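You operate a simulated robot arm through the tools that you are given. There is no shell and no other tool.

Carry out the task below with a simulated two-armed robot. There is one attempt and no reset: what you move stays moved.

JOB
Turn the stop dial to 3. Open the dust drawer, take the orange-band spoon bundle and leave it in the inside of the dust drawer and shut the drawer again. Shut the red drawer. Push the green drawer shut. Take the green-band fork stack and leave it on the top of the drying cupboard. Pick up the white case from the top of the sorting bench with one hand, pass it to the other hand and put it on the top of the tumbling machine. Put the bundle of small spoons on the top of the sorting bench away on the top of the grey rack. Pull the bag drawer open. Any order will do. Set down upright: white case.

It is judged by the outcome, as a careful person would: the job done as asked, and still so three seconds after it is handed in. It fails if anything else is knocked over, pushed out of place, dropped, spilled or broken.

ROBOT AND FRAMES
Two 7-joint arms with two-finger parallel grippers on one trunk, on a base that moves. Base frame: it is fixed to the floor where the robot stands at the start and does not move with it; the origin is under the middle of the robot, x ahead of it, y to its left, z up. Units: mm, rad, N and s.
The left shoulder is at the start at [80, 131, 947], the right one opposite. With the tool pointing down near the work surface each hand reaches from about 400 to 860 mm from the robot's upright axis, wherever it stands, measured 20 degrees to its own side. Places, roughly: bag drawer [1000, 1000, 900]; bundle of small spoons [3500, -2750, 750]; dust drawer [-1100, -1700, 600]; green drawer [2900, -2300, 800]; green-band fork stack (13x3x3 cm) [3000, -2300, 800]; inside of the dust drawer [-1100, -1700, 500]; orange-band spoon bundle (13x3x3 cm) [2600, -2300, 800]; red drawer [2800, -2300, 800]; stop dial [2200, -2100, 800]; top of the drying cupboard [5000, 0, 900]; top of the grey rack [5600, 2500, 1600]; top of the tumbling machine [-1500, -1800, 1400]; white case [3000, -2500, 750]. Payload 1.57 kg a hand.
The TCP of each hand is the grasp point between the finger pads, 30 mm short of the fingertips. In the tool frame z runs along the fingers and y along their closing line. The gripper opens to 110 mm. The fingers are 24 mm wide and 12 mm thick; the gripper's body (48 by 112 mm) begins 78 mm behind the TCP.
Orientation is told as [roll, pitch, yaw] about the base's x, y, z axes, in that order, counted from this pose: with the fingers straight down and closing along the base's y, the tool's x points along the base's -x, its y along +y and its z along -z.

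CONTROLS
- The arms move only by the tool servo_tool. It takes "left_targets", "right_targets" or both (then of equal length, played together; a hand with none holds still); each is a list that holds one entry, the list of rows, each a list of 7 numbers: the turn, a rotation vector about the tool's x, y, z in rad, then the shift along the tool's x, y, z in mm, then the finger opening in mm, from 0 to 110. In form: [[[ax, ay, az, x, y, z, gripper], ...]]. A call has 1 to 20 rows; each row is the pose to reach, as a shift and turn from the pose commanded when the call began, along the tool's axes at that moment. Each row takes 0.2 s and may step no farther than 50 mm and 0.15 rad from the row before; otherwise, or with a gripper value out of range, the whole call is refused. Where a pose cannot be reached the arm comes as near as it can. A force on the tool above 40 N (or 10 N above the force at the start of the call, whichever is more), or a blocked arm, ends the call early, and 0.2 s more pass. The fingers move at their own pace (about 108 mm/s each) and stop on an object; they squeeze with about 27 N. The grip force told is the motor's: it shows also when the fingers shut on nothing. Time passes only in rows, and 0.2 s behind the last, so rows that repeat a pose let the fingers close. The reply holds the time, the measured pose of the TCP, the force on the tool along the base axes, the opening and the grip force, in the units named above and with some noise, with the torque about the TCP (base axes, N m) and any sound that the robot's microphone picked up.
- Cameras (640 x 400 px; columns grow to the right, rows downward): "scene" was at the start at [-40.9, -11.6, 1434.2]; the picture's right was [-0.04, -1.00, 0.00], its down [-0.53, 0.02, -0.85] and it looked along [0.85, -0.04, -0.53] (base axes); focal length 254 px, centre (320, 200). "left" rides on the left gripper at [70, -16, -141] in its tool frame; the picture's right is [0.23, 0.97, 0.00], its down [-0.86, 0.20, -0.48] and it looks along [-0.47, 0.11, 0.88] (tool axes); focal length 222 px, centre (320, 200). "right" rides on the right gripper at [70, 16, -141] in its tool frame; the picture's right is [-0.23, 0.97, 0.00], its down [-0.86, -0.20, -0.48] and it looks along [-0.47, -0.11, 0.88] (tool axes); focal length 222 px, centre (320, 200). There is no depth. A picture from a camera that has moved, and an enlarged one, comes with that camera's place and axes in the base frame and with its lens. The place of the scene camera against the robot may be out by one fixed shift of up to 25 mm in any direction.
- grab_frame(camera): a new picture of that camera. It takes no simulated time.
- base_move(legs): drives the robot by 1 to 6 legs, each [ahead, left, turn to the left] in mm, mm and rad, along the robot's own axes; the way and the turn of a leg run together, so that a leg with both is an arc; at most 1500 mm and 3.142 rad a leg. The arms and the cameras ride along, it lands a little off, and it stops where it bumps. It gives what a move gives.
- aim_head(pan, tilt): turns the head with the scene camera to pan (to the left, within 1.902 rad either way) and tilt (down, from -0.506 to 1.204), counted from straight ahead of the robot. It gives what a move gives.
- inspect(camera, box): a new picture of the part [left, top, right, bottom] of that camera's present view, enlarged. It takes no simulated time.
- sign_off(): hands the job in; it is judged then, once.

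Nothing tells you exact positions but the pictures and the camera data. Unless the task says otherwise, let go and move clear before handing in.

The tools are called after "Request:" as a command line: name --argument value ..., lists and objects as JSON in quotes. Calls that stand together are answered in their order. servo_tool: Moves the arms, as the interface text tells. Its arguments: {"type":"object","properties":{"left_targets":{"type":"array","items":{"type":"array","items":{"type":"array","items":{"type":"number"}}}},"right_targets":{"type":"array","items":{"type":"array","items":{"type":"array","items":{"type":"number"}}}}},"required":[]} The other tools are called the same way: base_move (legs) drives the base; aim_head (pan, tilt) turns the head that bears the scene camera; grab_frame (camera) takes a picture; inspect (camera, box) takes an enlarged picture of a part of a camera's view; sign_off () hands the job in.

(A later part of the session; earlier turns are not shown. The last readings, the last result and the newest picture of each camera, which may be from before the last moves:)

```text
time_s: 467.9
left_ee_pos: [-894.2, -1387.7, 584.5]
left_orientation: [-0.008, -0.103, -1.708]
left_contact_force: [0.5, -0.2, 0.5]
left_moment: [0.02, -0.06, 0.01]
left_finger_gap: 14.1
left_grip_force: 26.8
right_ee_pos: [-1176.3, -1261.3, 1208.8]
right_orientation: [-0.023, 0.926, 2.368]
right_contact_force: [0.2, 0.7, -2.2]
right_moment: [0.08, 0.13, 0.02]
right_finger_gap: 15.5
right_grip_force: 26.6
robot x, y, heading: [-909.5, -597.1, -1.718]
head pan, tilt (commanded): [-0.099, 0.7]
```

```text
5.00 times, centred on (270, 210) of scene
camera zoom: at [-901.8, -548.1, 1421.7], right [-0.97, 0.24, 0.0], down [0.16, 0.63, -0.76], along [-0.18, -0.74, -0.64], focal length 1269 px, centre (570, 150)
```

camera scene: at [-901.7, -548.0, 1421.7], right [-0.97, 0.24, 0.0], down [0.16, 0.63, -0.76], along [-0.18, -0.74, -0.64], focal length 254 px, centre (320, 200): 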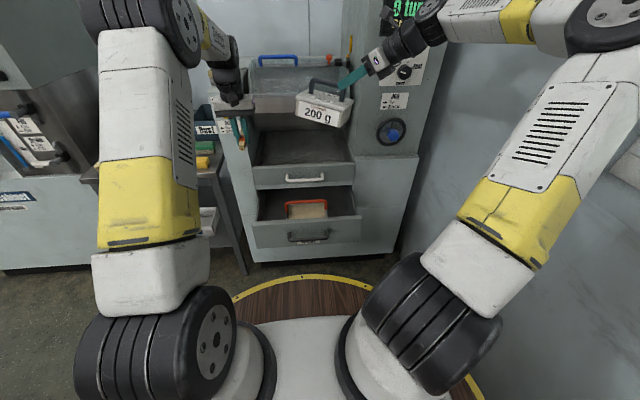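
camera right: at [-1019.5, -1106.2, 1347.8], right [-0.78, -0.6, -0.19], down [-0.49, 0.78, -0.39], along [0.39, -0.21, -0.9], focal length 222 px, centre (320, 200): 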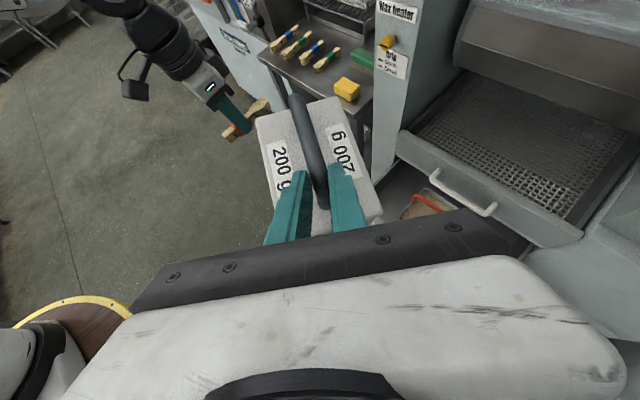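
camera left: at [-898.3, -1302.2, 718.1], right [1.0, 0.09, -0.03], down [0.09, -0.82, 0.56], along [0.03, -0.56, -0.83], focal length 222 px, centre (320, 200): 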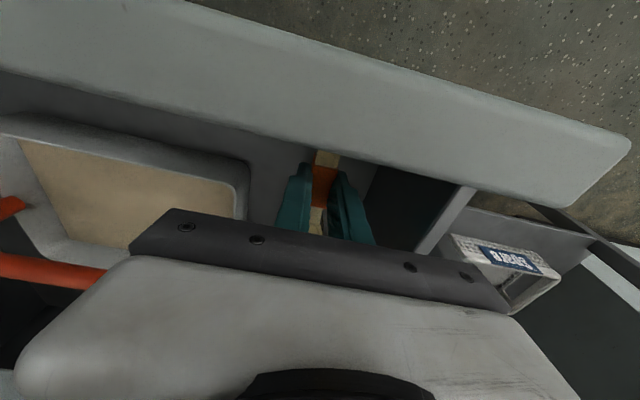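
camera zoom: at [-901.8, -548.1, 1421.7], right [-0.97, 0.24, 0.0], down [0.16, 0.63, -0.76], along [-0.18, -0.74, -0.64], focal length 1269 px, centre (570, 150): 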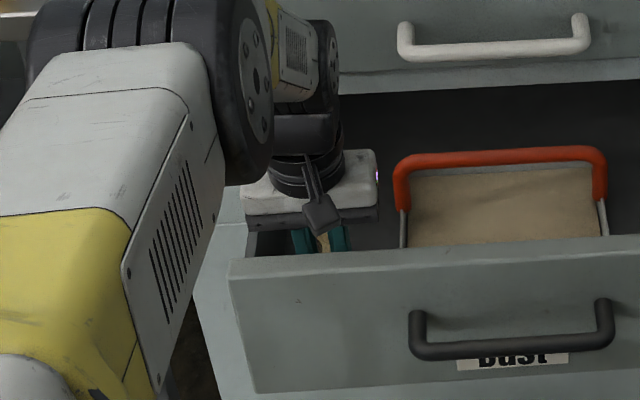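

Still free. I'll continue in small steps until I feel the floor (or rim).

Request:
servo_tool --left_targets '[[[0, 0, 0, 0, 0, 3, 8], [0, 0, 0, 0, 0, 6, 8]]]'

Request:
servo_tool --left_targets '[[[0, 0, 0, 0, 0, 2, 8], [0, 0, 0, 0, 0, 4, 8]]]'

```text
time_s: 468.5
left_ee_pos: [-894.9, -1388.5, 580.3]
left_orientation: [-0.007, -0.102, -1.708]
left_contact_force: [0.3, 0.5, -0.2]
left_moment: [-0.01, -0.03, -0.03]
left_finger_gap: 14.4
left_grip_force: 27.1
right_ee_pos: [-1175.7, -1260.6, 1209.5]
right_orientation: [-0.023, 0.927, 2.37]
right_contact_force: [0.6, 0.1, -1.7]
right_moment: [0.02, 0.14, -0.03]
right_finger_gap: 15.5
right_grip_force: 27.3
robot x, y, heading: [-911.9, -597.1, -1.716]
head pan, tilt (commanded): [-0.099, 0.7]
```

```text
time_s: 469.1
left_ee_pos: [-895.4, -1388.4, 575.1]
left_orientation: [-0.007, -0.103, -1.709]
left_contact_force: [0.2, -0.7, -0.5]
left_moment: [0.01, 0.0, 0.0]
left_finger_gap: 14.4
left_grip_force: 26.9
right_ee_pos: [-1175.6, -1261.1, 1208.7]
right_orientation: [-0.023, 0.927, 2.37]
right_contact_force: [-0.2, -0.1, -2.1]
right_moment: [0.09, 0.17, 0.01]
right_finger_gap: 15.4
right_grip_force: 26.9
robot x, y, heading: [-911.9, -592.9, -1.712]
head pan, tilt (commanded): [-0.099, 0.7]
```

Request:
servo_tool --left_targets '[[[0, 0, 0, 0, 0, 3, 8], [0, 0, 0, 0, 0, 5, 8]]]'

Request:
servo_tool --left_targets '[[[0, 0, 0, 0, 0, 2, 8], [0, 0, 0, 0, 0, 4, 8]]]'

Request:
inspect --camera "scene" --box '[220, 170, 320, 250]'

Request:
grab_frame --camera "left"

```text
time_s: 469.7
left_ee_pos: [-895.0, -1388.5, 569.6]
left_orientation: [-0.007, -0.102, -1.711]
left_contact_force: [1.8, 0.2, -0.3]
left_moment: [0.02, 0.02, -0.01]
left_finger_gap: 14.3
left_grip_force: 27.8
right_ee_pos: [-1174.9, -1260.1, 1208.8]
right_orientation: [-0.023, 0.927, 2.369]
right_contact_force: [-0.2, -1.4, -1.9]
right_moment: [0.04, 0.13, 0.01]
right_finger_gap: 15.6
right_grip_force: 27.1
robot x, y, heading: [-909.8, -599.7, -1.714]
head pan, tilt (commanded): [-0.099, 0.7]
```

```text
time_s: 470.3
left_ee_pos: [-895.7, -1389.7, 566.1]
left_orientation: [-0.007, -0.101, -1.711]
left_contact_force: [0.2, -0.4, 0.0]
left_moment: [0.01, 0.0, -0.02]
left_finger_gap: 14.5
left_grip_force: 27.1
right_ee_pos: [-1176.1, -1261.3, 1208.5]
right_orientation: [-0.022, 0.928, 2.366]
right_contact_force: [-0.3, 0.8, -2.8]
right_moment: [0.02, 0.09, 0.04]
right_finger_gap: 15.6
right_grip_force: 26.7
robot x, y, heading: [-910.0, -592.8, -1.719]
head pan, tilt (commanded): [-0.099, 0.7]
```

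```text
5.00 times, centred on (270, 210) of scene
camera zoom: at [-901.8, -548.1, 1421.7], right [-0.97, 0.24, 0.0], down [0.16, 0.63, -0.76], along [-0.18, -0.74, -0.64], focal length 1269 px, centre (570, 150)
```

zoom: 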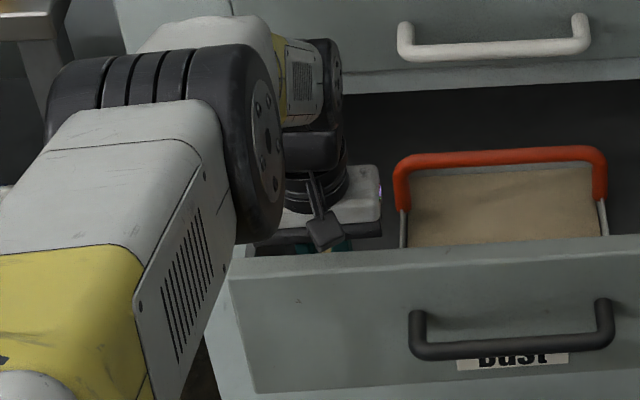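

```text
taken
camera left: at [-899.3, -1303.6, 699.0], right [1.0, 0.09, -0.03], down [0.09, -0.82, 0.56], along [0.03, -0.56, -0.83], focal length 222 px, centre (320, 200)
```

left: 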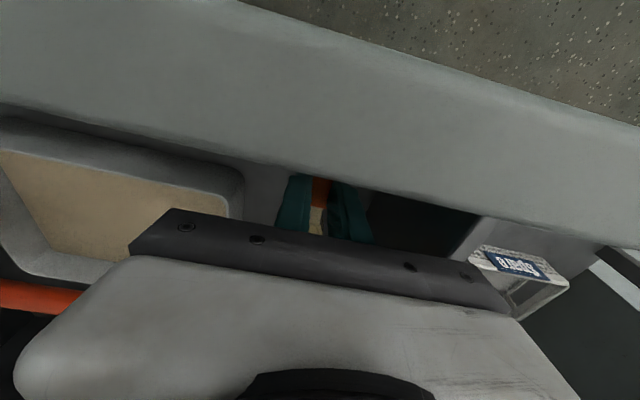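

Still no contact; the camera has about 20 mm left above the panel. Continuing carefully.

Request:
servo_tool --left_targets '[[[0, 0, 0, 0, 0, 3, 8], [0, 0, 0, 0, 0, 6, 8]]]'

Request:
servo_tool --left_targets '[[[0, 0, 0, 0, 0, 2, 8], [0, 0, 0, 0, 0, 5, 8]]]'

```text
time_s: 470.9
left_ee_pos: [-894.5, -1389.0, 559.5]
left_orientation: [-0.006, -0.104, -1.712]
left_contact_force: [-0.2, -0.5, -0.5]
left_moment: [0.01, 0.01, -0.01]
left_finger_gap: 14.7
left_grip_force: 27.1
right_ee_pos: [-1174.9, -1261.0, 1209.1]
right_orientation: [-0.023, 0.926, 2.369]
right_contact_force: [-0.3, -0.2, -2.1]
right_moment: [0.07, 0.1, -0.01]
right_finger_gap: 15.8
right_grip_force: 27.1
robot x, y, heading: [-905.5, -595.4, -1.722]
head pan, tilt (commanded): [-0.099, 0.7]
```

```text
time_s: 471.5
left_ee_pos: [-895.0, -1391.9, 555.2]
left_orientation: [-0.006, -0.103, -1.71]
left_contact_force: [0.0, 1.5, 5.8]
left_moment: [0.04, -0.39, 0.09]
left_finger_gap: 14.5
left_grip_force: 27.0
right_ee_pos: [-1176.2, -1261.1, 1207.8]
right_orientation: [-0.023, 0.929, 2.369]
right_contact_force: [0.1, 0.6, -1.8]
right_moment: [0.08, 0.14, -0.02]
right_finger_gap: 15.4
right_grip_force: 27.0
robot x, y, heading: [-910.7, -594.6, -1.717]
head pan, tilt (commanded): [-0.099, 0.7]
```

The gripper body just touched the drawer's east wall top. I'll raise slightly, shift 9 mm west and continue.

Request:
servo_tool --left_targets '[[[0, 0, 0, 0, 0, -4, 8], [0, 0, 0, 0, -9, -4, 8], [0, 0, 0, 0, -9, 0, 8], [0, 0, 0, 0, -9, 3, 8]]]'

Request:
servo_tool --left_targets '[[[0, 0, 0, 0, 0, 3, 8], [0, 0, 0, 0, 0, 5, 8]]]'

Request:
grab_frame --camera "left"

```text
time_s: 472.5
left_ee_pos: [-904.6, -1390.8, 554.6]
left_orientation: [-0.008, -0.107, -1.709]
left_contact_force: [0.3, 0.8, 14.9]
left_moment: [0.15, -0.07, 0.03]
left_finger_gap: 14.1
left_grip_force: 26.6
right_ee_pos: [-1175.6, -1261.0, 1209.1]
right_orientation: [-0.023, 0.927, 2.371]
right_contact_force: [-0.5, 0.1, -2.0]
right_moment: [0.09, 0.14, 0.01]
right_finger_gap: 15.6
right_grip_force: 27.3
robot x, y, heading: [-912.1, -597.5, -1.714]
head pan, tilt (commanded): [-0.099, 0.7]
```

```text
time_s: 473.2
left_ee_pos: [-904.9, -1393.5, 552.9]
left_orientation: [-0.007, -0.113, -1.709]
left_contact_force: [-1.7, -2.1, 4.9]
left_moment: [0.16, -0.06, 0.01]
left_finger_gap: 14.4
left_grip_force: 26.7
right_ee_pos: [-1175.7, -1261.8, 1208.6]
right_orientation: [-0.022, 0.927, 2.368]
right_contact_force: [0.1, -0.6, -2.2]
right_moment: [0.08, 0.13, -0.05]
right_finger_gap: 15.7
right_grip_force: 27.0
robot x, y, heading: [-910.6, -595.8, -1.717]
head pan, tilt (commanded): [-0.099, 0.7]
stopped in row 2 (left hand): the force on the tool passed its limit at 41 N (the readings are from after the stop); the commanded pose is now the measured one
```

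```text
taken
camera left: at [-908.7, -1305.8, 685.7], right [1.0, 0.09, -0.03], down [0.09, -0.82, 0.57], along [0.02, -0.57, -0.82], focal length 222 px, centre (320, 200)
```

left: 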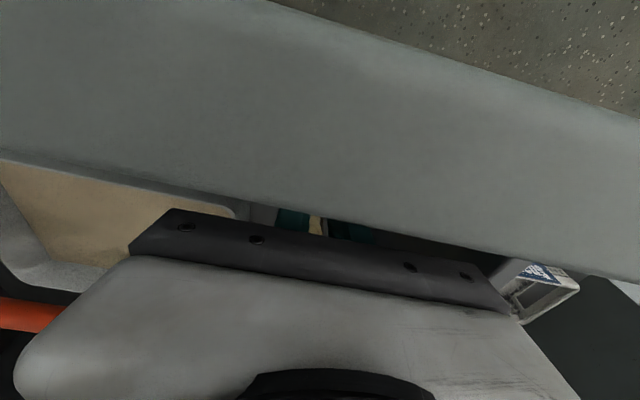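

The bundle is on the drawer floor (load directly below). Releasing and lifting straight out.

Request:
servo_tool --left_targets '[[[0, 0, 0, 0, 0, -1, 16], [0, 0, 0, 0, 0, -1, 26], [0, 0, 0, 0, 0, -1, 32], [0, 0, 0, 0, 0, -15, 32], [0, 0, 0, 0, 2, -45, 32], [0, 0, 0, 0, 4, -85, 32], [0, 0, 0, 0, 4, -130, 32], [0, 0, 0, 0, 4, -175, 32], [0, 0, 0, 0, 4, -220, 32]]]'

Request:
grab_frame --camera "left"

Request:
inspect --camera "scene" --box '[200, 140, 380, 270]'

```text
time_s: 475.2
left_ee_pos: [-893.3, -1367.0, 768.4]
left_orientation: [-0.005, -0.111, -1.71]
left_contact_force: [-0.1, 0.2, -0.5]
left_moment: [0.01, -0.01, 0.01]
left_finger_gap: 32.1
left_grip_force: 0.1
right_ee_pos: [-1175.2, -1262.0, 1207.1]
right_orientation: [-0.024, 0.927, 2.37]
right_contact_force: [-0.1, -0.4, -2.5]
right_moment: [0.08, 0.13, 0.01]
right_finger_gap: 15.8
right_grip_force: 26.9
robot x, y, heading: [-909.8, -596.8, -1.716]
head pan, tilt (commanded): [-0.099, 0.7]
```

```text
taken
camera left: at [-897.6, -1281.5, 901.7], right [1.0, 0.09, -0.03], down [0.09, -0.82, 0.57], along [0.02, -0.57, -0.82], focal length 222 px, centre (320, 200)
```

left: 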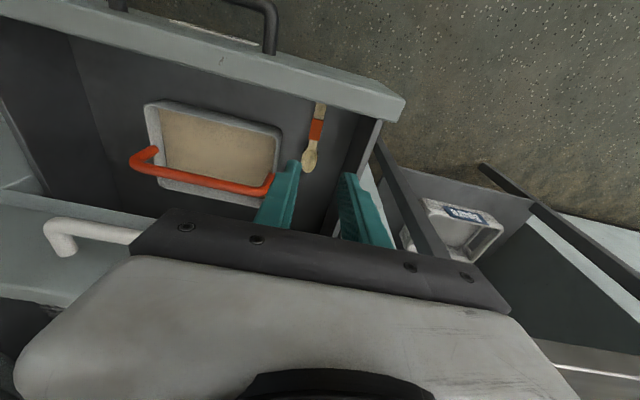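

```text
3.08 times, centred on (290, 205) of scene
camera zoom: at [-901.8, -548.4, 1421.7], right [-0.97, 0.24, 0.0], down [0.16, 0.63, -0.76], along [-0.18, -0.74, -0.64], focal length 781 px, centre (412, 185)
```

zoom: 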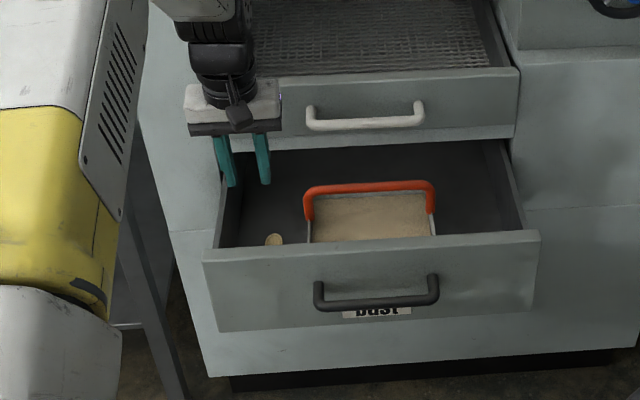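

The orange bundle lies neatly beside the tray. Now I'll bring the closed left fingers in front of the drawer's front panel to push it shut.

Request:
servo_tool --left_targets '[[[0, 0, 0, 34, -15, -14, 20], [0, 0, 0, 67, -30, -28, 10], [0, 0, 0, 101, -45, -41, 0], [0, 0, 0, 105, -47, 0, 0], [0, 0, 0, 109, -49, 42, 0], [0, 0, 0, 114, -51, 85, 0], [0, 0, 0, 117, -52, 116, 0]]]'

Request:
grab_frame --camera "left"

Request:
inspect --camera "scene" --box '[200, 140, 380, 270]'

```text
time_s: 476.8
left_ee_pos: [-933.3, -1260.6, 641.1]
left_orientation: [-0.007, -0.111, -1.712]
left_contact_force: [-0.1, 0.4, 0.2]
left_moment: [-0.01, 0.06, 0.0]
left_finger_gap: 0.0
left_grip_force: 21.3
right_ee_pos: [-1175.4, -1260.8, 1208.1]
right_orientation: [-0.023, 0.927, 2.37]
right_contact_force: [-0.1, 0.4, -0.8]
right_moment: [0.08, 0.12, 0.0]
right_finger_gap: 15.6
right_grip_force: 26.9
robot x, y, heading: [-910.9, -595.4, -1.711]
head pan, tilt (commanded): [-0.099, 0.7]
```

```text
taken
camera left: at [-937.9, -1173.7, 774.4], right [1.0, 0.09, -0.03], down [0.09, -0.82, 0.57], along [0.02, -0.57, -0.82], focal length 222 px, centre (320, 200)
```

left: 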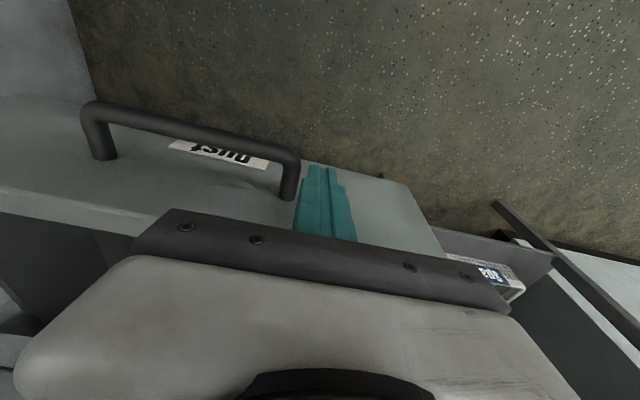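

```text
3.08 times, centred on (290, 205) of scene
camera zoom: at [-901.8, -547.8, 1421.7], right [-0.97, 0.24, 0.0], down [0.16, 0.63, -0.76], along [-0.18, -0.74, -0.64], focal length 781 px, centre (412, 185)
```

zoom: 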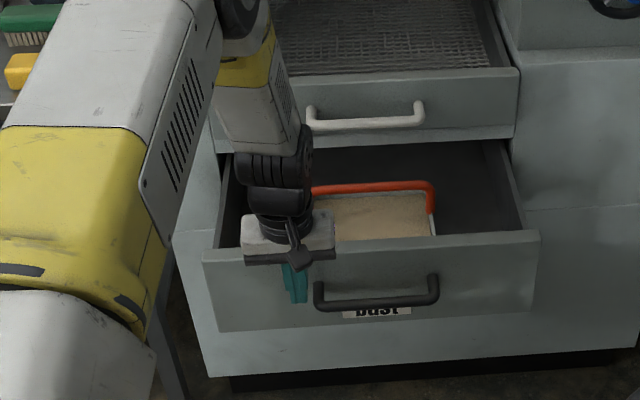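

The gripper body would clip the upper drawer at the end, so I'll tilt the left hand back a bit and shift it 63 mm east; and raise the case well above the machine first.

Request:
servo_tool --right_targets '[[[0, 0, 0, 32, -1, -24, 8], [0, 0, 0, 64, -1, -48, 8], [0, 0, 0, 96, -2, -72, 8], [0, 0, 0, 129, -3, -97, 8], [0, 0, 0, 161, -3, -121, 8]]]' --left_targets '[[[0, -0.08, 0, 2, 13, 0, 0], [0, -0.16, 0, 4, 26, 0, 0], [0, -0.24, 0, 6, 39, 0, 0], [0, -0.32, 0, 8, 52, 0, 0], [0, -0.4, 0, 9, 62, 0, 0]]]'

Request:
grab_frame --camera "scene"

Request:
grab_frame --camera "left"

```text
time_s: 478.0
left_ee_pos: [-871.7, -1258.6, 641.5]
left_orientation: [-0.009, -0.512, -1.706]
left_contact_force: [0.1, -0.4, -0.3]
left_moment: [0.0, -0.06, 0.01]
left_finger_gap: 0.0
left_grip_force: 21.3
right_ee_pos: [-1176.1, -1259.6, 1410.6]
right_orientation: [-0.023, 0.928, 2.369]
right_contact_force: [-0.6, 0.1, -2.2]
right_moment: [0.08, 0.09, 0.01]
right_finger_gap: 15.4
right_grip_force: 26.7
robot x, y, heading: [-909.4, -595.5, -1.716]
head pan, tilt (commanded): [-0.099, 0.7]
```

```text
taken
camera scene: at [-902.0, -548.0, 1421.7], right [-0.97, 0.24, 0.0], down [0.16, 0.63, -0.76], along [-0.18, -0.74, -0.64], focal length 254 px, centre (320, 200)
```

scene: 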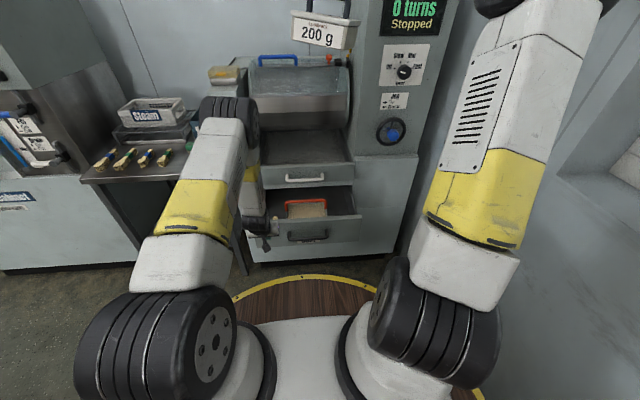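

```text
taken
camera left: at [-870.3, -1127.7, 730.0], right [0.99, 0.06, -0.12], down [0.13, -0.53, 0.84], along [-0.01, -0.84, -0.54], focal length 222 px, centre (320, 200)
```

left: 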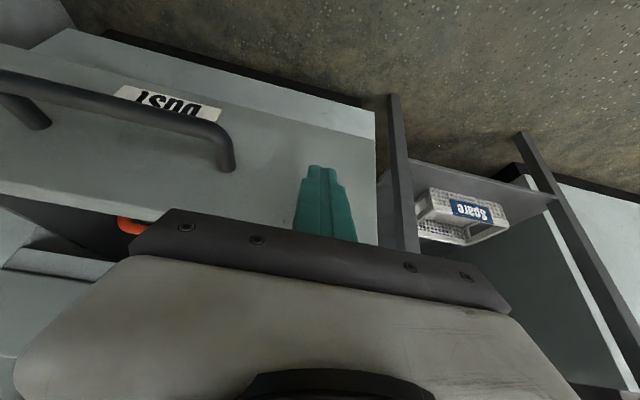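

Left fingers are in front of the panel's left part, case well clear above. Pushing the drawer in with the base.

Request:
base_move --legs '[[100, 0, 0], [80, 0, 0]]'

Request:
grab_frame --camera "left"

Request:
grab_frame --camera "scene"

```text
time_s: 479.8
left_ee_pos: [-897.2, -1435.8, 642.2]
left_orientation: [-0.007, -0.511, -1.708]
left_contact_force: [0.0, 0.6, 0.0]
left_moment: [0.06, -0.05, 0.01]
left_finger_gap: 0.0
left_grip_force: 21.2
right_ee_pos: [-1200.7, -1437.9, 1410.5]
right_orientation: [-0.023, 0.926, 2.369]
right_contact_force: [1.0, -0.2, -2.7]
right_moment: [0.05, 0.13, -0.02]
right_finger_gap: 15.6
right_grip_force: 27.1
robot x, y, heading: [-935.4, -772.6, -1.723]
head pan, tilt (commanded): [-0.099, 0.7]
```

```text
taken
camera left: at [-895.6, -1305.3, 730.0], right [0.99, 0.06, -0.12], down [0.13, -0.53, 0.83], along [-0.01, -0.84, -0.54], focal length 222 px, centre (320, 200)
```

left: 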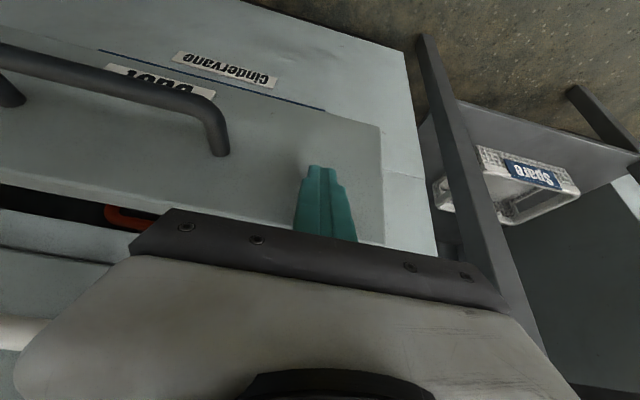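

```text
taken
camera scene: at [-927.6, -725.7, 1421.7], right [-0.97, 0.24, 0.0], down [0.16, 0.63, -0.76], along [-0.18, -0.74, -0.64], focal length 254 px, centre (320, 200)
```

scene: 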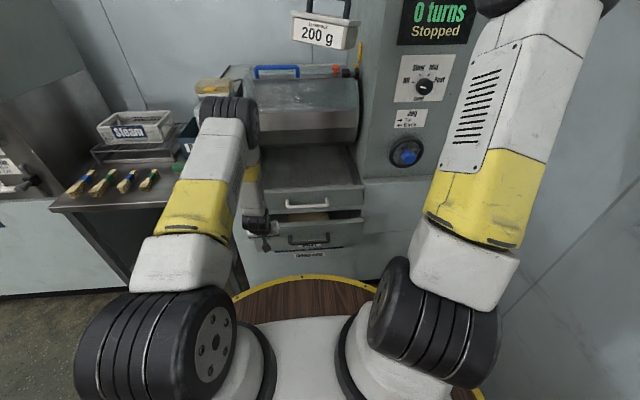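

Nearly there – about 50 mm left. Pushing on gently.

Request:
base_move --legs '[[35, 0, 0]]'

Request:
grab_frame --camera "left"

```text
time_s: 480.6
left_ee_pos: [-902.7, -1471.8, 640.6]
left_orientation: [-0.006, -0.512, -1.705]
left_contact_force: [0.5, -0.7, 0.4]
left_moment: [0.02, 0.04, 0.01]
left_finger_gap: 0.0
left_grip_force: 21.0
right_ee_pos: [-1205.3, -1472.8, 1410.4]
right_orientation: [-0.021, 0.926, 2.371]
right_contact_force: [-0.2, -0.1, -1.1]
right_moment: [0.09, 0.12, 0.01]
right_finger_gap: 15.7
right_grip_force: 27.2
robot x, y, heading: [-940.5, -809.7, -1.712]
head pan, tilt (commanded): [-0.099, 0.7]
```

```text
taken
camera left: at [-900.1, -1339.9, 730.0], right [0.99, 0.06, -0.12], down [0.13, -0.53, 0.83], along [-0.01, -0.84, -0.54], focal length 222 px, centre (320, 200)
```

left: 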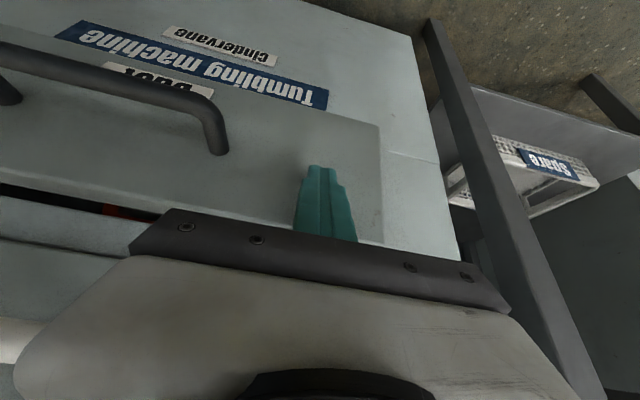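

A small gap remains. I'll finish with fine arm pushes.

Request:
servo_tool --left_targets '[[[0, 0, 0, -4.4, 0, 2.4, 0], [0, 0, 0, -8.7, 0, 4.9, 0], [0, 0, 0, -13, 0, 7.3, 0], [0, 0, 0, -17.4, 0, 9.8, 0]]]'

Request:
grab_frame --camera "left"

Request:
inspect --camera "scene" --box '[240, 170, 400, 270]'

```text
time_s: 481.6
left_ee_pos: [-903.9, -1490.8, 640.7]
left_orientation: [-0.007, -0.512, -1.706]
left_contact_force: [0.0, 2.4, -0.4]
left_moment: [0.03, -0.01, -0.03]
left_finger_gap: 0.2
left_grip_force: 21.2
right_ee_pos: [-1204.9, -1473.1, 1409.7]
right_orientation: [-0.022, 0.927, 2.372]
right_contact_force: [1.1, -0.2, -2.2]
right_moment: [0.11, 0.11, 0.01]
right_finger_gap: 15.6
right_grip_force: 26.8
robot x, y, heading: [-940.7, -808.9, -1.717]
head pan, tilt (commanded): [-0.099, 0.7]
```

```text
taken
camera left: at [-903.1, -1359.2, 729.7], right [0.99, 0.06, -0.12], down [0.13, -0.53, 0.83], along [-0.01, -0.84, -0.54], focal length 222 px, centre (320, 200)
```

left: 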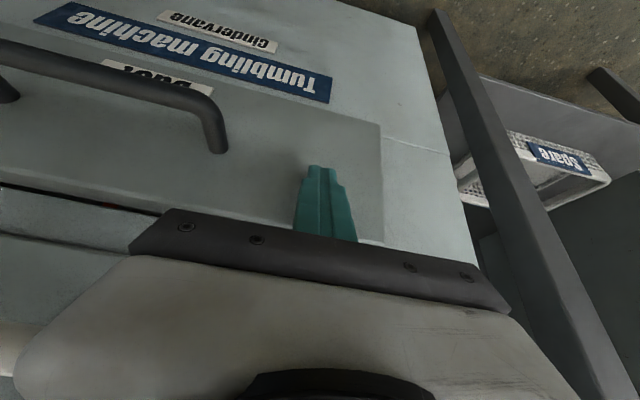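

```text
4.00 times, centred on (320, 220) of scene
camera zoom: at [-932.6, -760.4, 1421.7], right [-0.97, 0.24, 0.0], down [0.15, 0.63, -0.76], along [-0.18, -0.74, -0.64], focal length 1015 px, centre (320, 120)
```

zoom: 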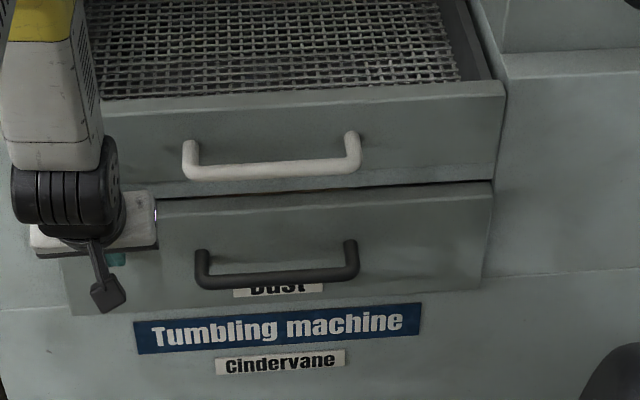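

Only a sliver left. A few more mm until it stops.

Request:
servo_tool --left_targets '[[[0, 0, 0, -2.2, 0, 1.2, 0], [0, 0, 0, -4.4, 0, 2.4, 0], [0, 0, 0, -6.5, 0, 3.7, 0], [0, 0, 0, -8.7, 0, 4.9, 0]]]'

Request:
inspect --camera "scene" --box '[240, 170, 400, 270]'

```text
time_s: 482.6
left_ee_pos: [-906.7, -1500.7, 639.9]
left_orientation: [-0.008, -0.511, -1.706]
left_contact_force: [-1.3, 1.9, -0.5]
left_moment: [0.02, 0.03, 0.01]
left_finger_gap: 0.1
left_grip_force: 21.2
right_ee_pos: [-1204.3, -1473.7, 1411.0]
right_orientation: [-0.022, 0.926, 2.37]
right_contact_force: [0.4, -0.6, -2.5]
right_moment: [0.06, 0.13, 0.04]
right_finger_gap: 15.8
right_grip_force: 27.3
robot x, y, heading: [-943.2, -806.9, -1.715]
head pan, tilt (commanded): [-0.099, 0.7]
```

```text
4.00 times, centred on (320, 220) of scene
camera zoom: at [-932.7, -760.4, 1421.7], right [-0.97, 0.24, 0.0], down [0.15, 0.63, -0.76], along [-0.18, -0.74, -0.64], focal length 1015 px, centre (320, 120)
```

zoom: 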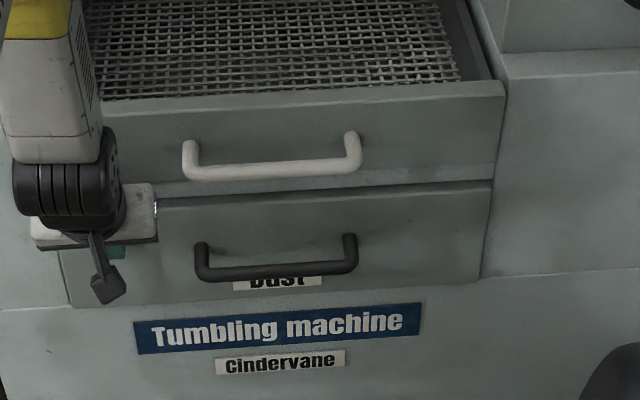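

Request:
servo_tool --left_targets '[[[0, 0, 0, -2.2, 0, 1.2, 0], [0, 0, 0, -4.4, 0, 2.4, 0], [0, 0, 0, -6.5, 0, 3.7, 0]]]'

Request:
inspect --camera "scene" --box '[240, 170, 400, 270]'

```text
time_s: 483.4
left_ee_pos: [-906.0, -1500.8, 637.1]
left_orientation: [-0.006, -0.497, -1.707]
left_contact_force: [-0.6, 3.0, 0.4]
left_moment: [0.03, 0.0, -0.06]
left_finger_gap: 0.1
left_grip_force: 21.4
right_ee_pos: [-1203.4, -1473.3, 1409.8]
right_orientation: [-0.024, 0.924, 2.373]
right_contact_force: [0.2, 0.1, -1.9]
right_moment: [0.06, 0.13, 0.01]
right_finger_gap: 15.9
right_grip_force: 27.7
robot x, y, heading: [-940.0, -807.2, -1.714]
head pan, tilt (commanded): [-0.099, 0.7]
stopped in row 3 (left hand): the force on the tool passed its limit at 44 N (the readings are from after the stop); the commanded pose is now the measured one
```

```text
4.00 times, centred on (320, 220) of scene
camera zoom: at [-932.6, -759.9, 1421.7], right [-0.97, 0.24, 0.0], down [0.15, 0.63, -0.76], along [-0.18, -0.74, -0.64], focal length 1015 px, centre (320, 120)
```

zoom: 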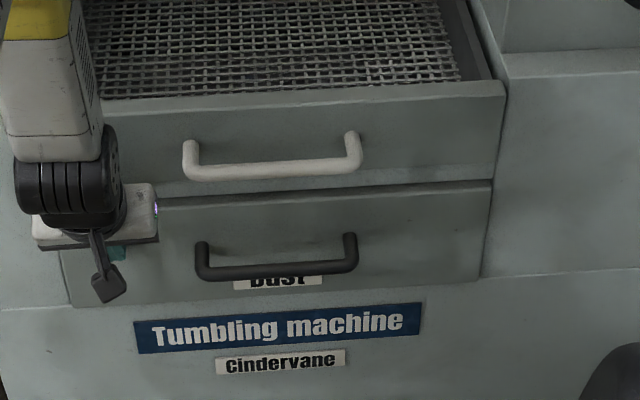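

The dust drawer is shut: its handle lines up with the upper one as it did originally. I'll back the left hand away and raise it.

Request:
servo_tool --left_targets '[[[0, 0, 0, 25, 0, -14, 0], [0, 0, 0, 60, 0, -30, 0], [0, 0, 0, 80, 0, -65, 20], [0, 0, 0, 90, 10, -105, 40], [0, 0, 0, 90, 20, -145, 60], [0, 0, 0, 90, 30, -185, 60]]]'

Request:
base_move --legs '[[-200, 0, 0]]'

Request:
aim_head --pan -0.3 --tilt 0.1

Request:
grab_frame --camera "scene"

Request:
grab_frame --camera "right"

```text
time_s: 484.8
left_ee_pos: [-851.7, -1340.4, 757.9]
left_orientation: [-0.005, -0.499, -1.707]
left_contact_force: [-0.4, 0.2, 0.1]
left_moment: [-0.01, 0.01, 0.02]
left_finger_gap: 59.9
left_grip_force: 0.1
right_ee_pos: [-1202.8, -1472.2, 1409.7]
right_orientation: [-0.022, 0.928, 2.37]
right_contact_force: [-0.7, -0.4, -2.1]
right_moment: [0.08, 0.12, 0.04]
right_finger_gap: 15.5
right_grip_force: 27.4
robot x, y, heading: [-940.1, -806.8, -1.716]
head pan, tilt (commanded): [-0.099, 0.7]
```

```text
time_s: 486.4
left_ee_pos: [-822.0, -1143.9, 758.2]
left_orientation: [-0.007, -0.499, -1.701]
left_contact_force: [-0.1, -0.3, -0.5]
left_moment: [-0.01, 0.02, -0.01]
left_finger_gap: 60.0
left_grip_force: 0.0
right_ee_pos: [-1173.4, -1278.2, 1409.7]
right_orientation: [-0.023, 0.928, 2.376]
right_contact_force: [0.0, -0.3, -1.3]
right_moment: [0.09, 0.12, 0.01]
right_finger_gap: 15.9
right_grip_force: 26.9
robot x, y, heading: [-917.1, -615.3, -1.711]
head pan, tilt (commanded): [-0.099, 0.7]
```

```text
time_s: 487.4
left_ee_pos: [-821.0, -1144.2, 758.7]
left_orientation: [-0.005, -0.5, -1.701]
left_contact_force: [0.2, 0.2, 0.3]
left_moment: [0.04, -0.02, 0.0]
left_finger_gap: 60.0
left_grip_force: 0.0
right_ee_pos: [-1173.1, -1277.7, 1409.8]
right_orientation: [-0.022, 0.927, 2.377]
right_contact_force: [-0.1, -0.6, -2.0]
right_moment: [0.1, 0.12, 0.01]
right_finger_gap: 15.6
right_grip_force: 27.2
robot x, y, heading: [-913.5, -612.1, -1.708]
head pan, tilt (commanded): [-0.3, 0.099]
```

```text
taken
camera scene: at [-924.2, -564.8, 1476.4], right [-0.91, 0.42, 0.0], down [0.04, 0.09, -0.99], along [-0.42, -0.9, -0.1], focal length 254 px, centre (320, 200)
```

scene: 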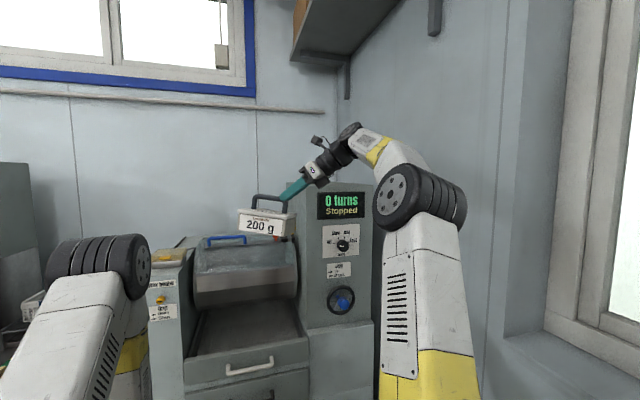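

```text
taken
camera right: at [-1238.3, -1243.2, 1549.2], right [-0.76, -0.62, -0.19], down [-0.52, 0.76, -0.39], along [0.39, -0.2, -0.9], focal length 222 px, centre (320, 200)
```

right: 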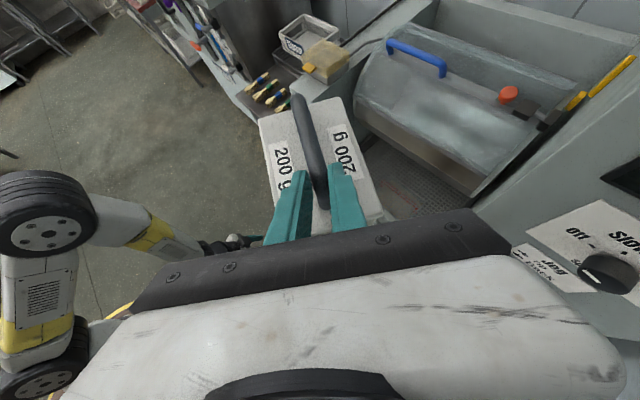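

The case is upright in the right hand but points to the left. I'll yaw the right hand so it points ahead, in free space above.

Request:
servo_tool --right_targets '[[[-0.109, 0.002, 0.082, 0, 0, 0, 8], [-0.218, 0.005, 0.164, 0, 0, 0, 8], [-0.327, 0.007, 0.246, 0, 0, 0, 8], [-0.437, 0.009, 0.329, 0, 0, 0, 8], [-0.546, 0.011, 0.411, 0, 0, 0, 8]]]'

Request:
grab_frame --camera "scene"

Request:
grab_frame --camera "right"

```text
time_s: 488.6
left_ee_pos: [-820.4, -1143.9, 758.3]
left_orientation: [-0.004, -0.5, -1.701]
left_contact_force: [-0.6, -0.2, 0.5]
left_moment: [-0.01, 0.0, 0.01]
left_finger_gap: 60.1
left_grip_force: 0.0
right_ee_pos: [-1173.1, -1280.1, 1410.6]
right_orientation: [-0.025, 0.928, 1.687]
right_contact_force: [-0.2, 0.0, -1.7]
right_moment: [0.13, 0.04, 0.01]
right_finger_gap: 15.6
right_grip_force: 27.1
robot x, y, heading: [-913.1, -613.4, -1.713]
head pan, tilt (commanded): [-0.3, 0.099]
```

```text
taken
camera scene: at [-924.4, -564.9, 1476.5], right [-0.91, 0.42, 0.0], down [0.04, 0.09, -0.99], along [-0.42, -0.9, -0.1], focal length 254 px, centre (320, 200)
```

scene: 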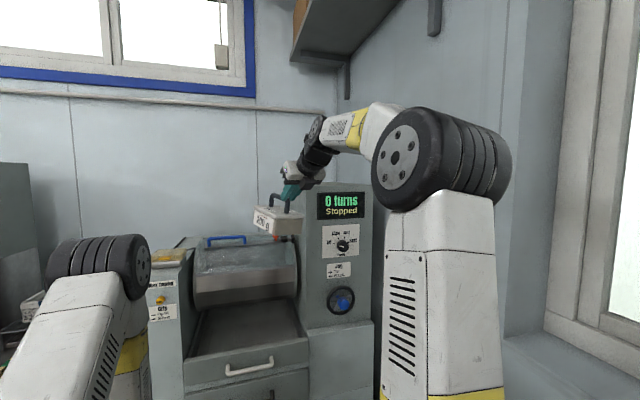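

```text
taken
camera right: at [-1201.8, -1210.4, 1548.7], right [-0.98, 0.0, -0.2], down [0.08, 0.91, -0.4], along [0.18, -0.4, -0.9], focal length 222 px, centre (320, 200)
```

right: 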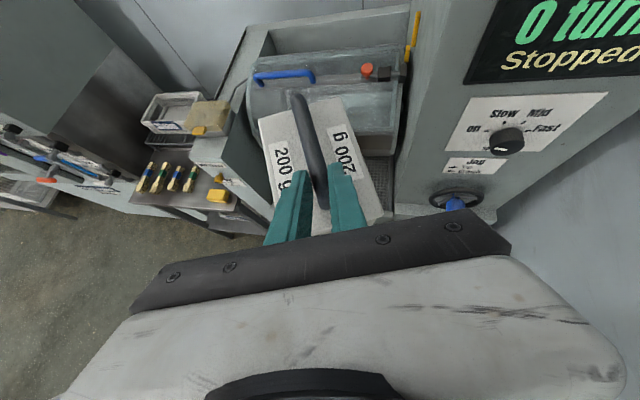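

The case now points nearly ahead and stays upright. I'll raise it above the machine's top height.

Request:
servo_tool --right_targets '[[[0, 0, 0, 33, -0.6, -25, 8], [0, 0, 0, 67, -1.2, -50, 8], [0, 0, 0, 100, -1.9, -74, 8], [0, 0, 0, 134, -2.5, -99, 8], [0, 0, 0, 150, -2.8, -111, 8]]]'

Request:
grab_frame --camera "scene"

Request:
grab_frame --camera "right"

```text
time_s: 489.8
left_ee_pos: [-820.1, -1142.6, 758.1]
left_orientation: [-0.006, -0.5, -1.701]
left_contact_force: [0.3, 0.5, 0.4]
left_moment: [-0.02, 0.0, -0.02]
left_finger_gap: 60.0
left_grip_force: 0.1
right_ee_pos: [-1170.4, -1264.7, 1562.3]
right_orientation: [-0.025, 0.931, 1.69]
right_contact_force: [-0.8, 2.2, -0.2]
right_moment: [0.13, 0.02, 0.0]
right_finger_gap: 15.2
right_grip_force: 27.2
right hand out of reach, approached as far as the arm can: row 4, 5
robot x, y, heading: [-911.5, -613.8, -1.709]
head pan, tilt (commanded): [-0.3, 0.099]
```

```text
taken
camera scene: at [-924.1, -563.7, 1476.5], right [-0.91, 0.42, 0.0], down [0.04, 0.09, -1.0], along [-0.42, -0.9, -0.1], focal length 254 px, centre (320, 200)
```

scene: 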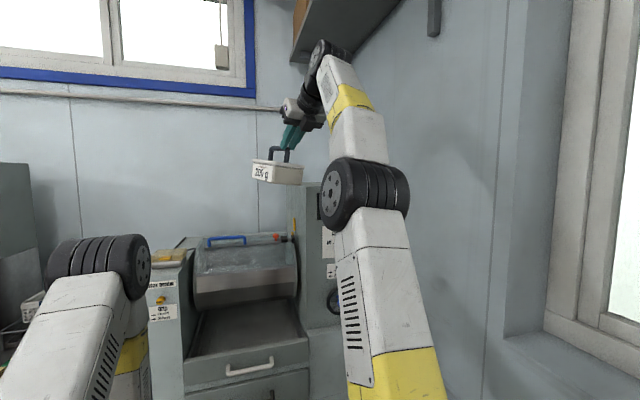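

```text
taken
camera right: at [-1198.6, -1196.0, 1700.9], right [-0.98, 0.0, -0.2], down [0.08, 0.91, -0.4], along [0.18, -0.4, -0.9], focal length 222 px, centre (320, 200)
```

right: 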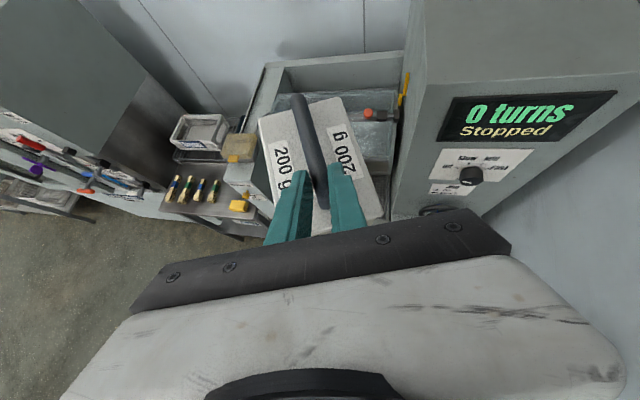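

The hand camera now sees the machine's top (front edge near y≈-1460). I'll pull the hand in a bit to gain height.

Request:
servo_tool --right_targets '[[[0, 0, 0, -12, -8, -28, 8], [0, 0, 0, -24, -14, -42, 8], [0, 0, 0, -6, -17, -67, 8], [0, 0, 0, 2, -17, -73, 8], [0, 0, 0, 2, -17, -73, 8]]]'

Request:
grab_frame --camera "right"

Request:
inspect --camera "scene" --box '[220, 80, 400, 220]'

```text
time_s: 491.0
left_ee_pos: [-821.6, -1143.3, 758.0]
left_orientation: [-0.005, -0.5, -1.703]
left_contact_force: [-0.1, 0.2, -0.1]
left_moment: [0.0, 0.01, -0.01]
left_finger_gap: 59.6
left_grip_force: 0.1
right_ee_pos: [-1164.1, -1202.3, 1599.2]
right_orientation: [-0.027, 0.927, 1.69]
right_contact_force: [-0.3, 0.9, -1.7]
right_moment: [0.13, 0.01, 0.01]
right_finger_gap: 15.5
right_grip_force: 27.9
right hand out of reach, approached as far as the arm can: row 4, 5
robot x, y, heading: [-914.0, -609.0, -1.709]
head pan, tilt (commanded): [-0.3, 0.099]
```

```text
taken
camera right: at [-1192.2, -1134.7, 1737.9], right [-0.98, 0.0, -0.2], down [0.08, 0.92, -0.4], along [0.18, -0.4, -0.9], focal length 222 px, centre (320, 200)
```

right: 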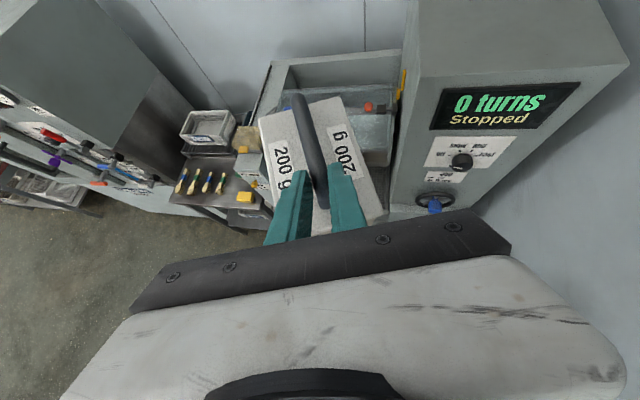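

```text
2.86 times, centred on (310, 150) of scene
camera zoom: at [-924.2, -564.8, 1476.5], right [-0.91, 0.42, 0.0], down [0.04, 0.09, -0.99], along [-0.42, -0.9, -0.1], focal length 725 px, centre (349, 343)
```

zoom: 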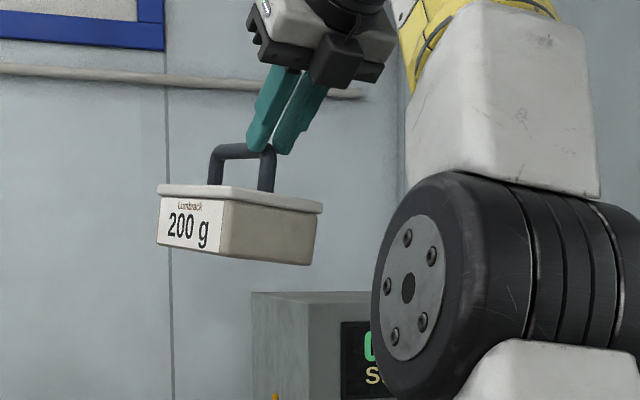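

The case is upright and above the top's height. Before approaching, I'll raise the left hand out of the machine's way.

Request:
servo_tool --left_targets '[[[0, 0, 0, -15, 12, -37, 60], [0, 0, 0, -30, 25, -75, 60], [0, 0, 0, -44, 37, -112, 60], [0, 0, 0, -59, 50, -150, 60], [0, 0, 0, -74, 62, -187, 60], [0, 0, 0, -89, 75, -225, 60], [0, 0, 0, -103, 87, -262, 60], [0, 0, 0, -118, 100, -300, 60], [0, 0, 0, -133, 112, -337, 60], [0, 0, 0, -148, 125, -375, 60], [0, 0, 0, -162, 137, -412, 60], [0, 0, 0, -177, 150, -450, 60]]]'

Request:
grab_frame --camera "scene"

```text
time_s: 493.6
left_ee_pos: [-659.8, -1103.2, 1238.9]
left_orientation: [-0.005, -0.5, -1.701]
left_contact_force: [0.0, -0.4, -0.3]
left_moment: [-0.01, -0.02, -0.02]
left_finger_gap: 59.9
left_grip_force: 0.2
right_ee_pos: [-1163.9, -1202.6, 1598.8]
right_orientation: [-0.025, 0.928, 1.689]
right_contact_force: [-0.3, -0.5, -1.8]
right_moment: [0.15, 0.02, 0.0]
right_finger_gap: 15.4
right_grip_force: 27.4
robot x, y, heading: [-914.1, -609.2, -1.712]
head pan, tilt (commanded): [-0.3, 0.099]
```

```text
taken
camera scene: at [-924.2, -564.9, 1476.5], right [-0.91, 0.42, 0.0], down [0.04, 0.09, -0.99], along [-0.42, -0.9, -0.1], focal length 254 px, centre (320, 200)
```

scene: 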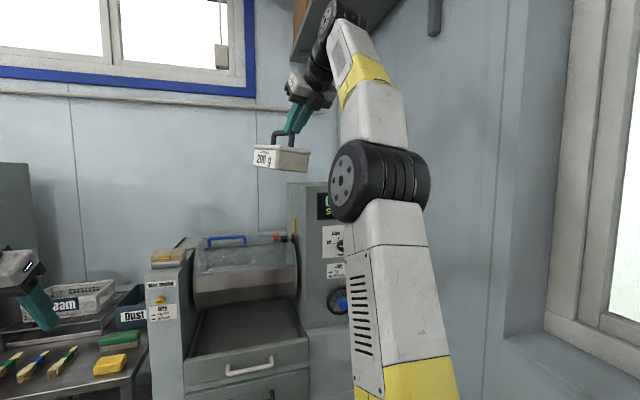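

Clear. Moving the base toward the placing position in two steps.

Request:
base_move --legs '[[240, -150, 0]]'

Request:
grab_frame --camera "right"

Request:
grab_frame --camera "scene"

```text
time_s: 495.6
left_ee_pos: [-842.9, -1325.2, 1238.7]
left_orientation: [-0.005, -0.498, -1.701]
left_contact_force: [0.3, 0.6, 0.5]
left_moment: [0.0, 0.0, 0.06]
left_finger_gap: 59.8
left_grip_force: 0.1
right_ee_pos: [-1346.6, -1424.2, 1599.7]
right_orientation: [-0.025, 0.929, 1.69]
right_contact_force: [0.3, 0.4, -1.8]
right_moment: [0.1, 0.08, 0.02]
right_finger_gap: 15.5
right_grip_force: 27.1
robot x, y, heading: [-1096.6, -836.1, -1.707]
head pan, tilt (commanded): [-0.3, 0.099]
```

```text
taken
camera right: at [-1374.9, -1356.0, 1738.0], right [-0.98, 0.0, -0.2], down [0.08, 0.92, -0.4], along [0.18, -0.4, -0.9], focal length 222 px, centre (320, 200)
```

right: 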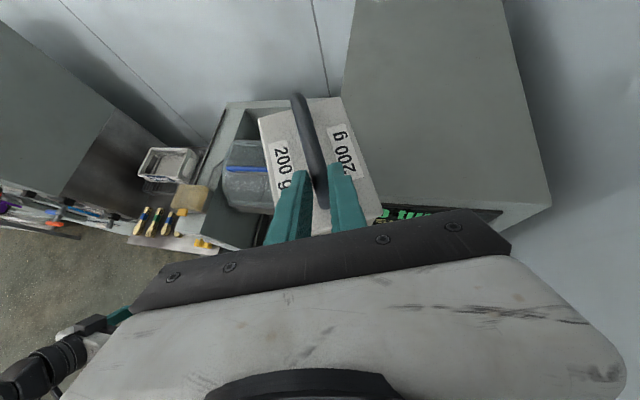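

```text
taken
camera scene: at [-1107.4, -785.9, 1476.5], right [-0.91, 0.42, 0.0], down [0.04, 0.09, -0.99], along [-0.42, -0.9, -0.1], focal length 254 px, centre (320, 200)
```

scene: 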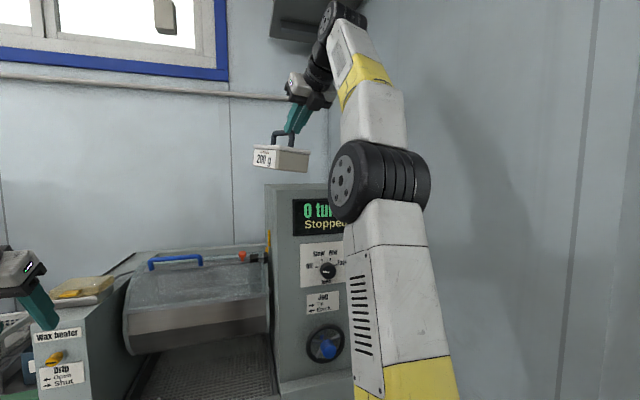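

From here the hand camera sees the column's flat top clearly. I'll move in 150 mm and slightly right, minding the wall.

Request:
base_move --legs '[[150, -50, 0]]'

Request:
grab_frame --camera "right"

Request:
grab_frame --camera "scene"

```text
time_s: 497.0
left_ee_pos: [-914.7, -1465.4, 1238.8]
left_orientation: [-0.005, -0.499, -1.702]
left_contact_force: [1.2, 0.6, -0.2]
left_moment: [-0.04, -0.02, -0.03]
left_finger_gap: 60.0
left_grip_force: 0.2
right_ee_pos: [-1416.9, -1564.7, 1599.7]
right_orientation: [-0.026, 0.928, 1.691]
right_contact_force: [-0.8, 0.3, -1.8]
right_moment: [0.13, 0.05, -0.01]
right_finger_gap: 15.3
right_grip_force: 26.8
robot x, y, heading: [-1167.6, -975.4, -1.713]
head pan, tilt (commanded): [-0.3, 0.099]
```

```text
taken
camera right: at [-1445.8, -1496.7, 1737.9], right [-0.98, 0.0, -0.2], down [0.08, 0.92, -0.4], along [0.18, -0.4, -0.9], focal length 222 px, centre (320, 200)
```

right: 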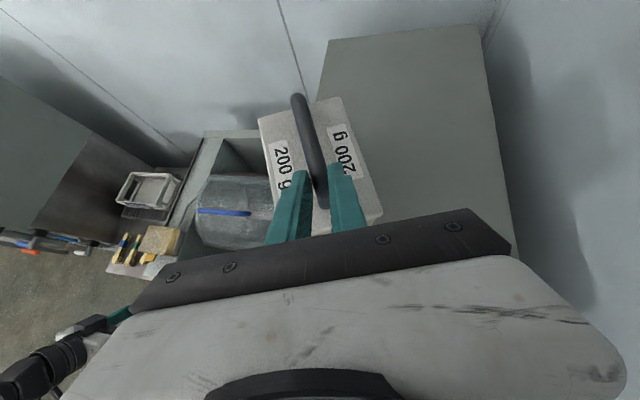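

```text
taken
camera scene: at [-1177.1, -927.0, 1476.5], right [-0.91, 0.43, 0.0], down [0.04, 0.09, -1.0], along [-0.42, -0.9, -0.1], focal length 254 px, centre (320, 200)
```

scene: 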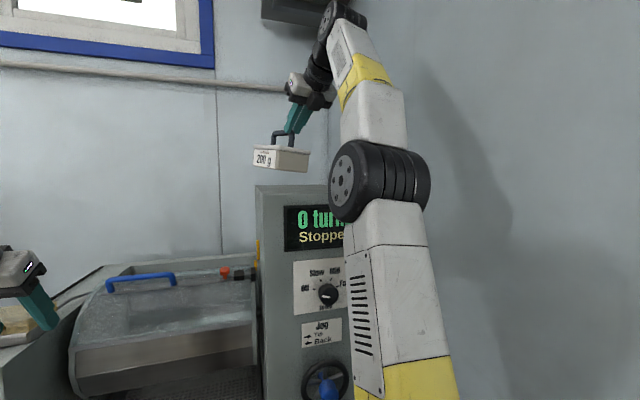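

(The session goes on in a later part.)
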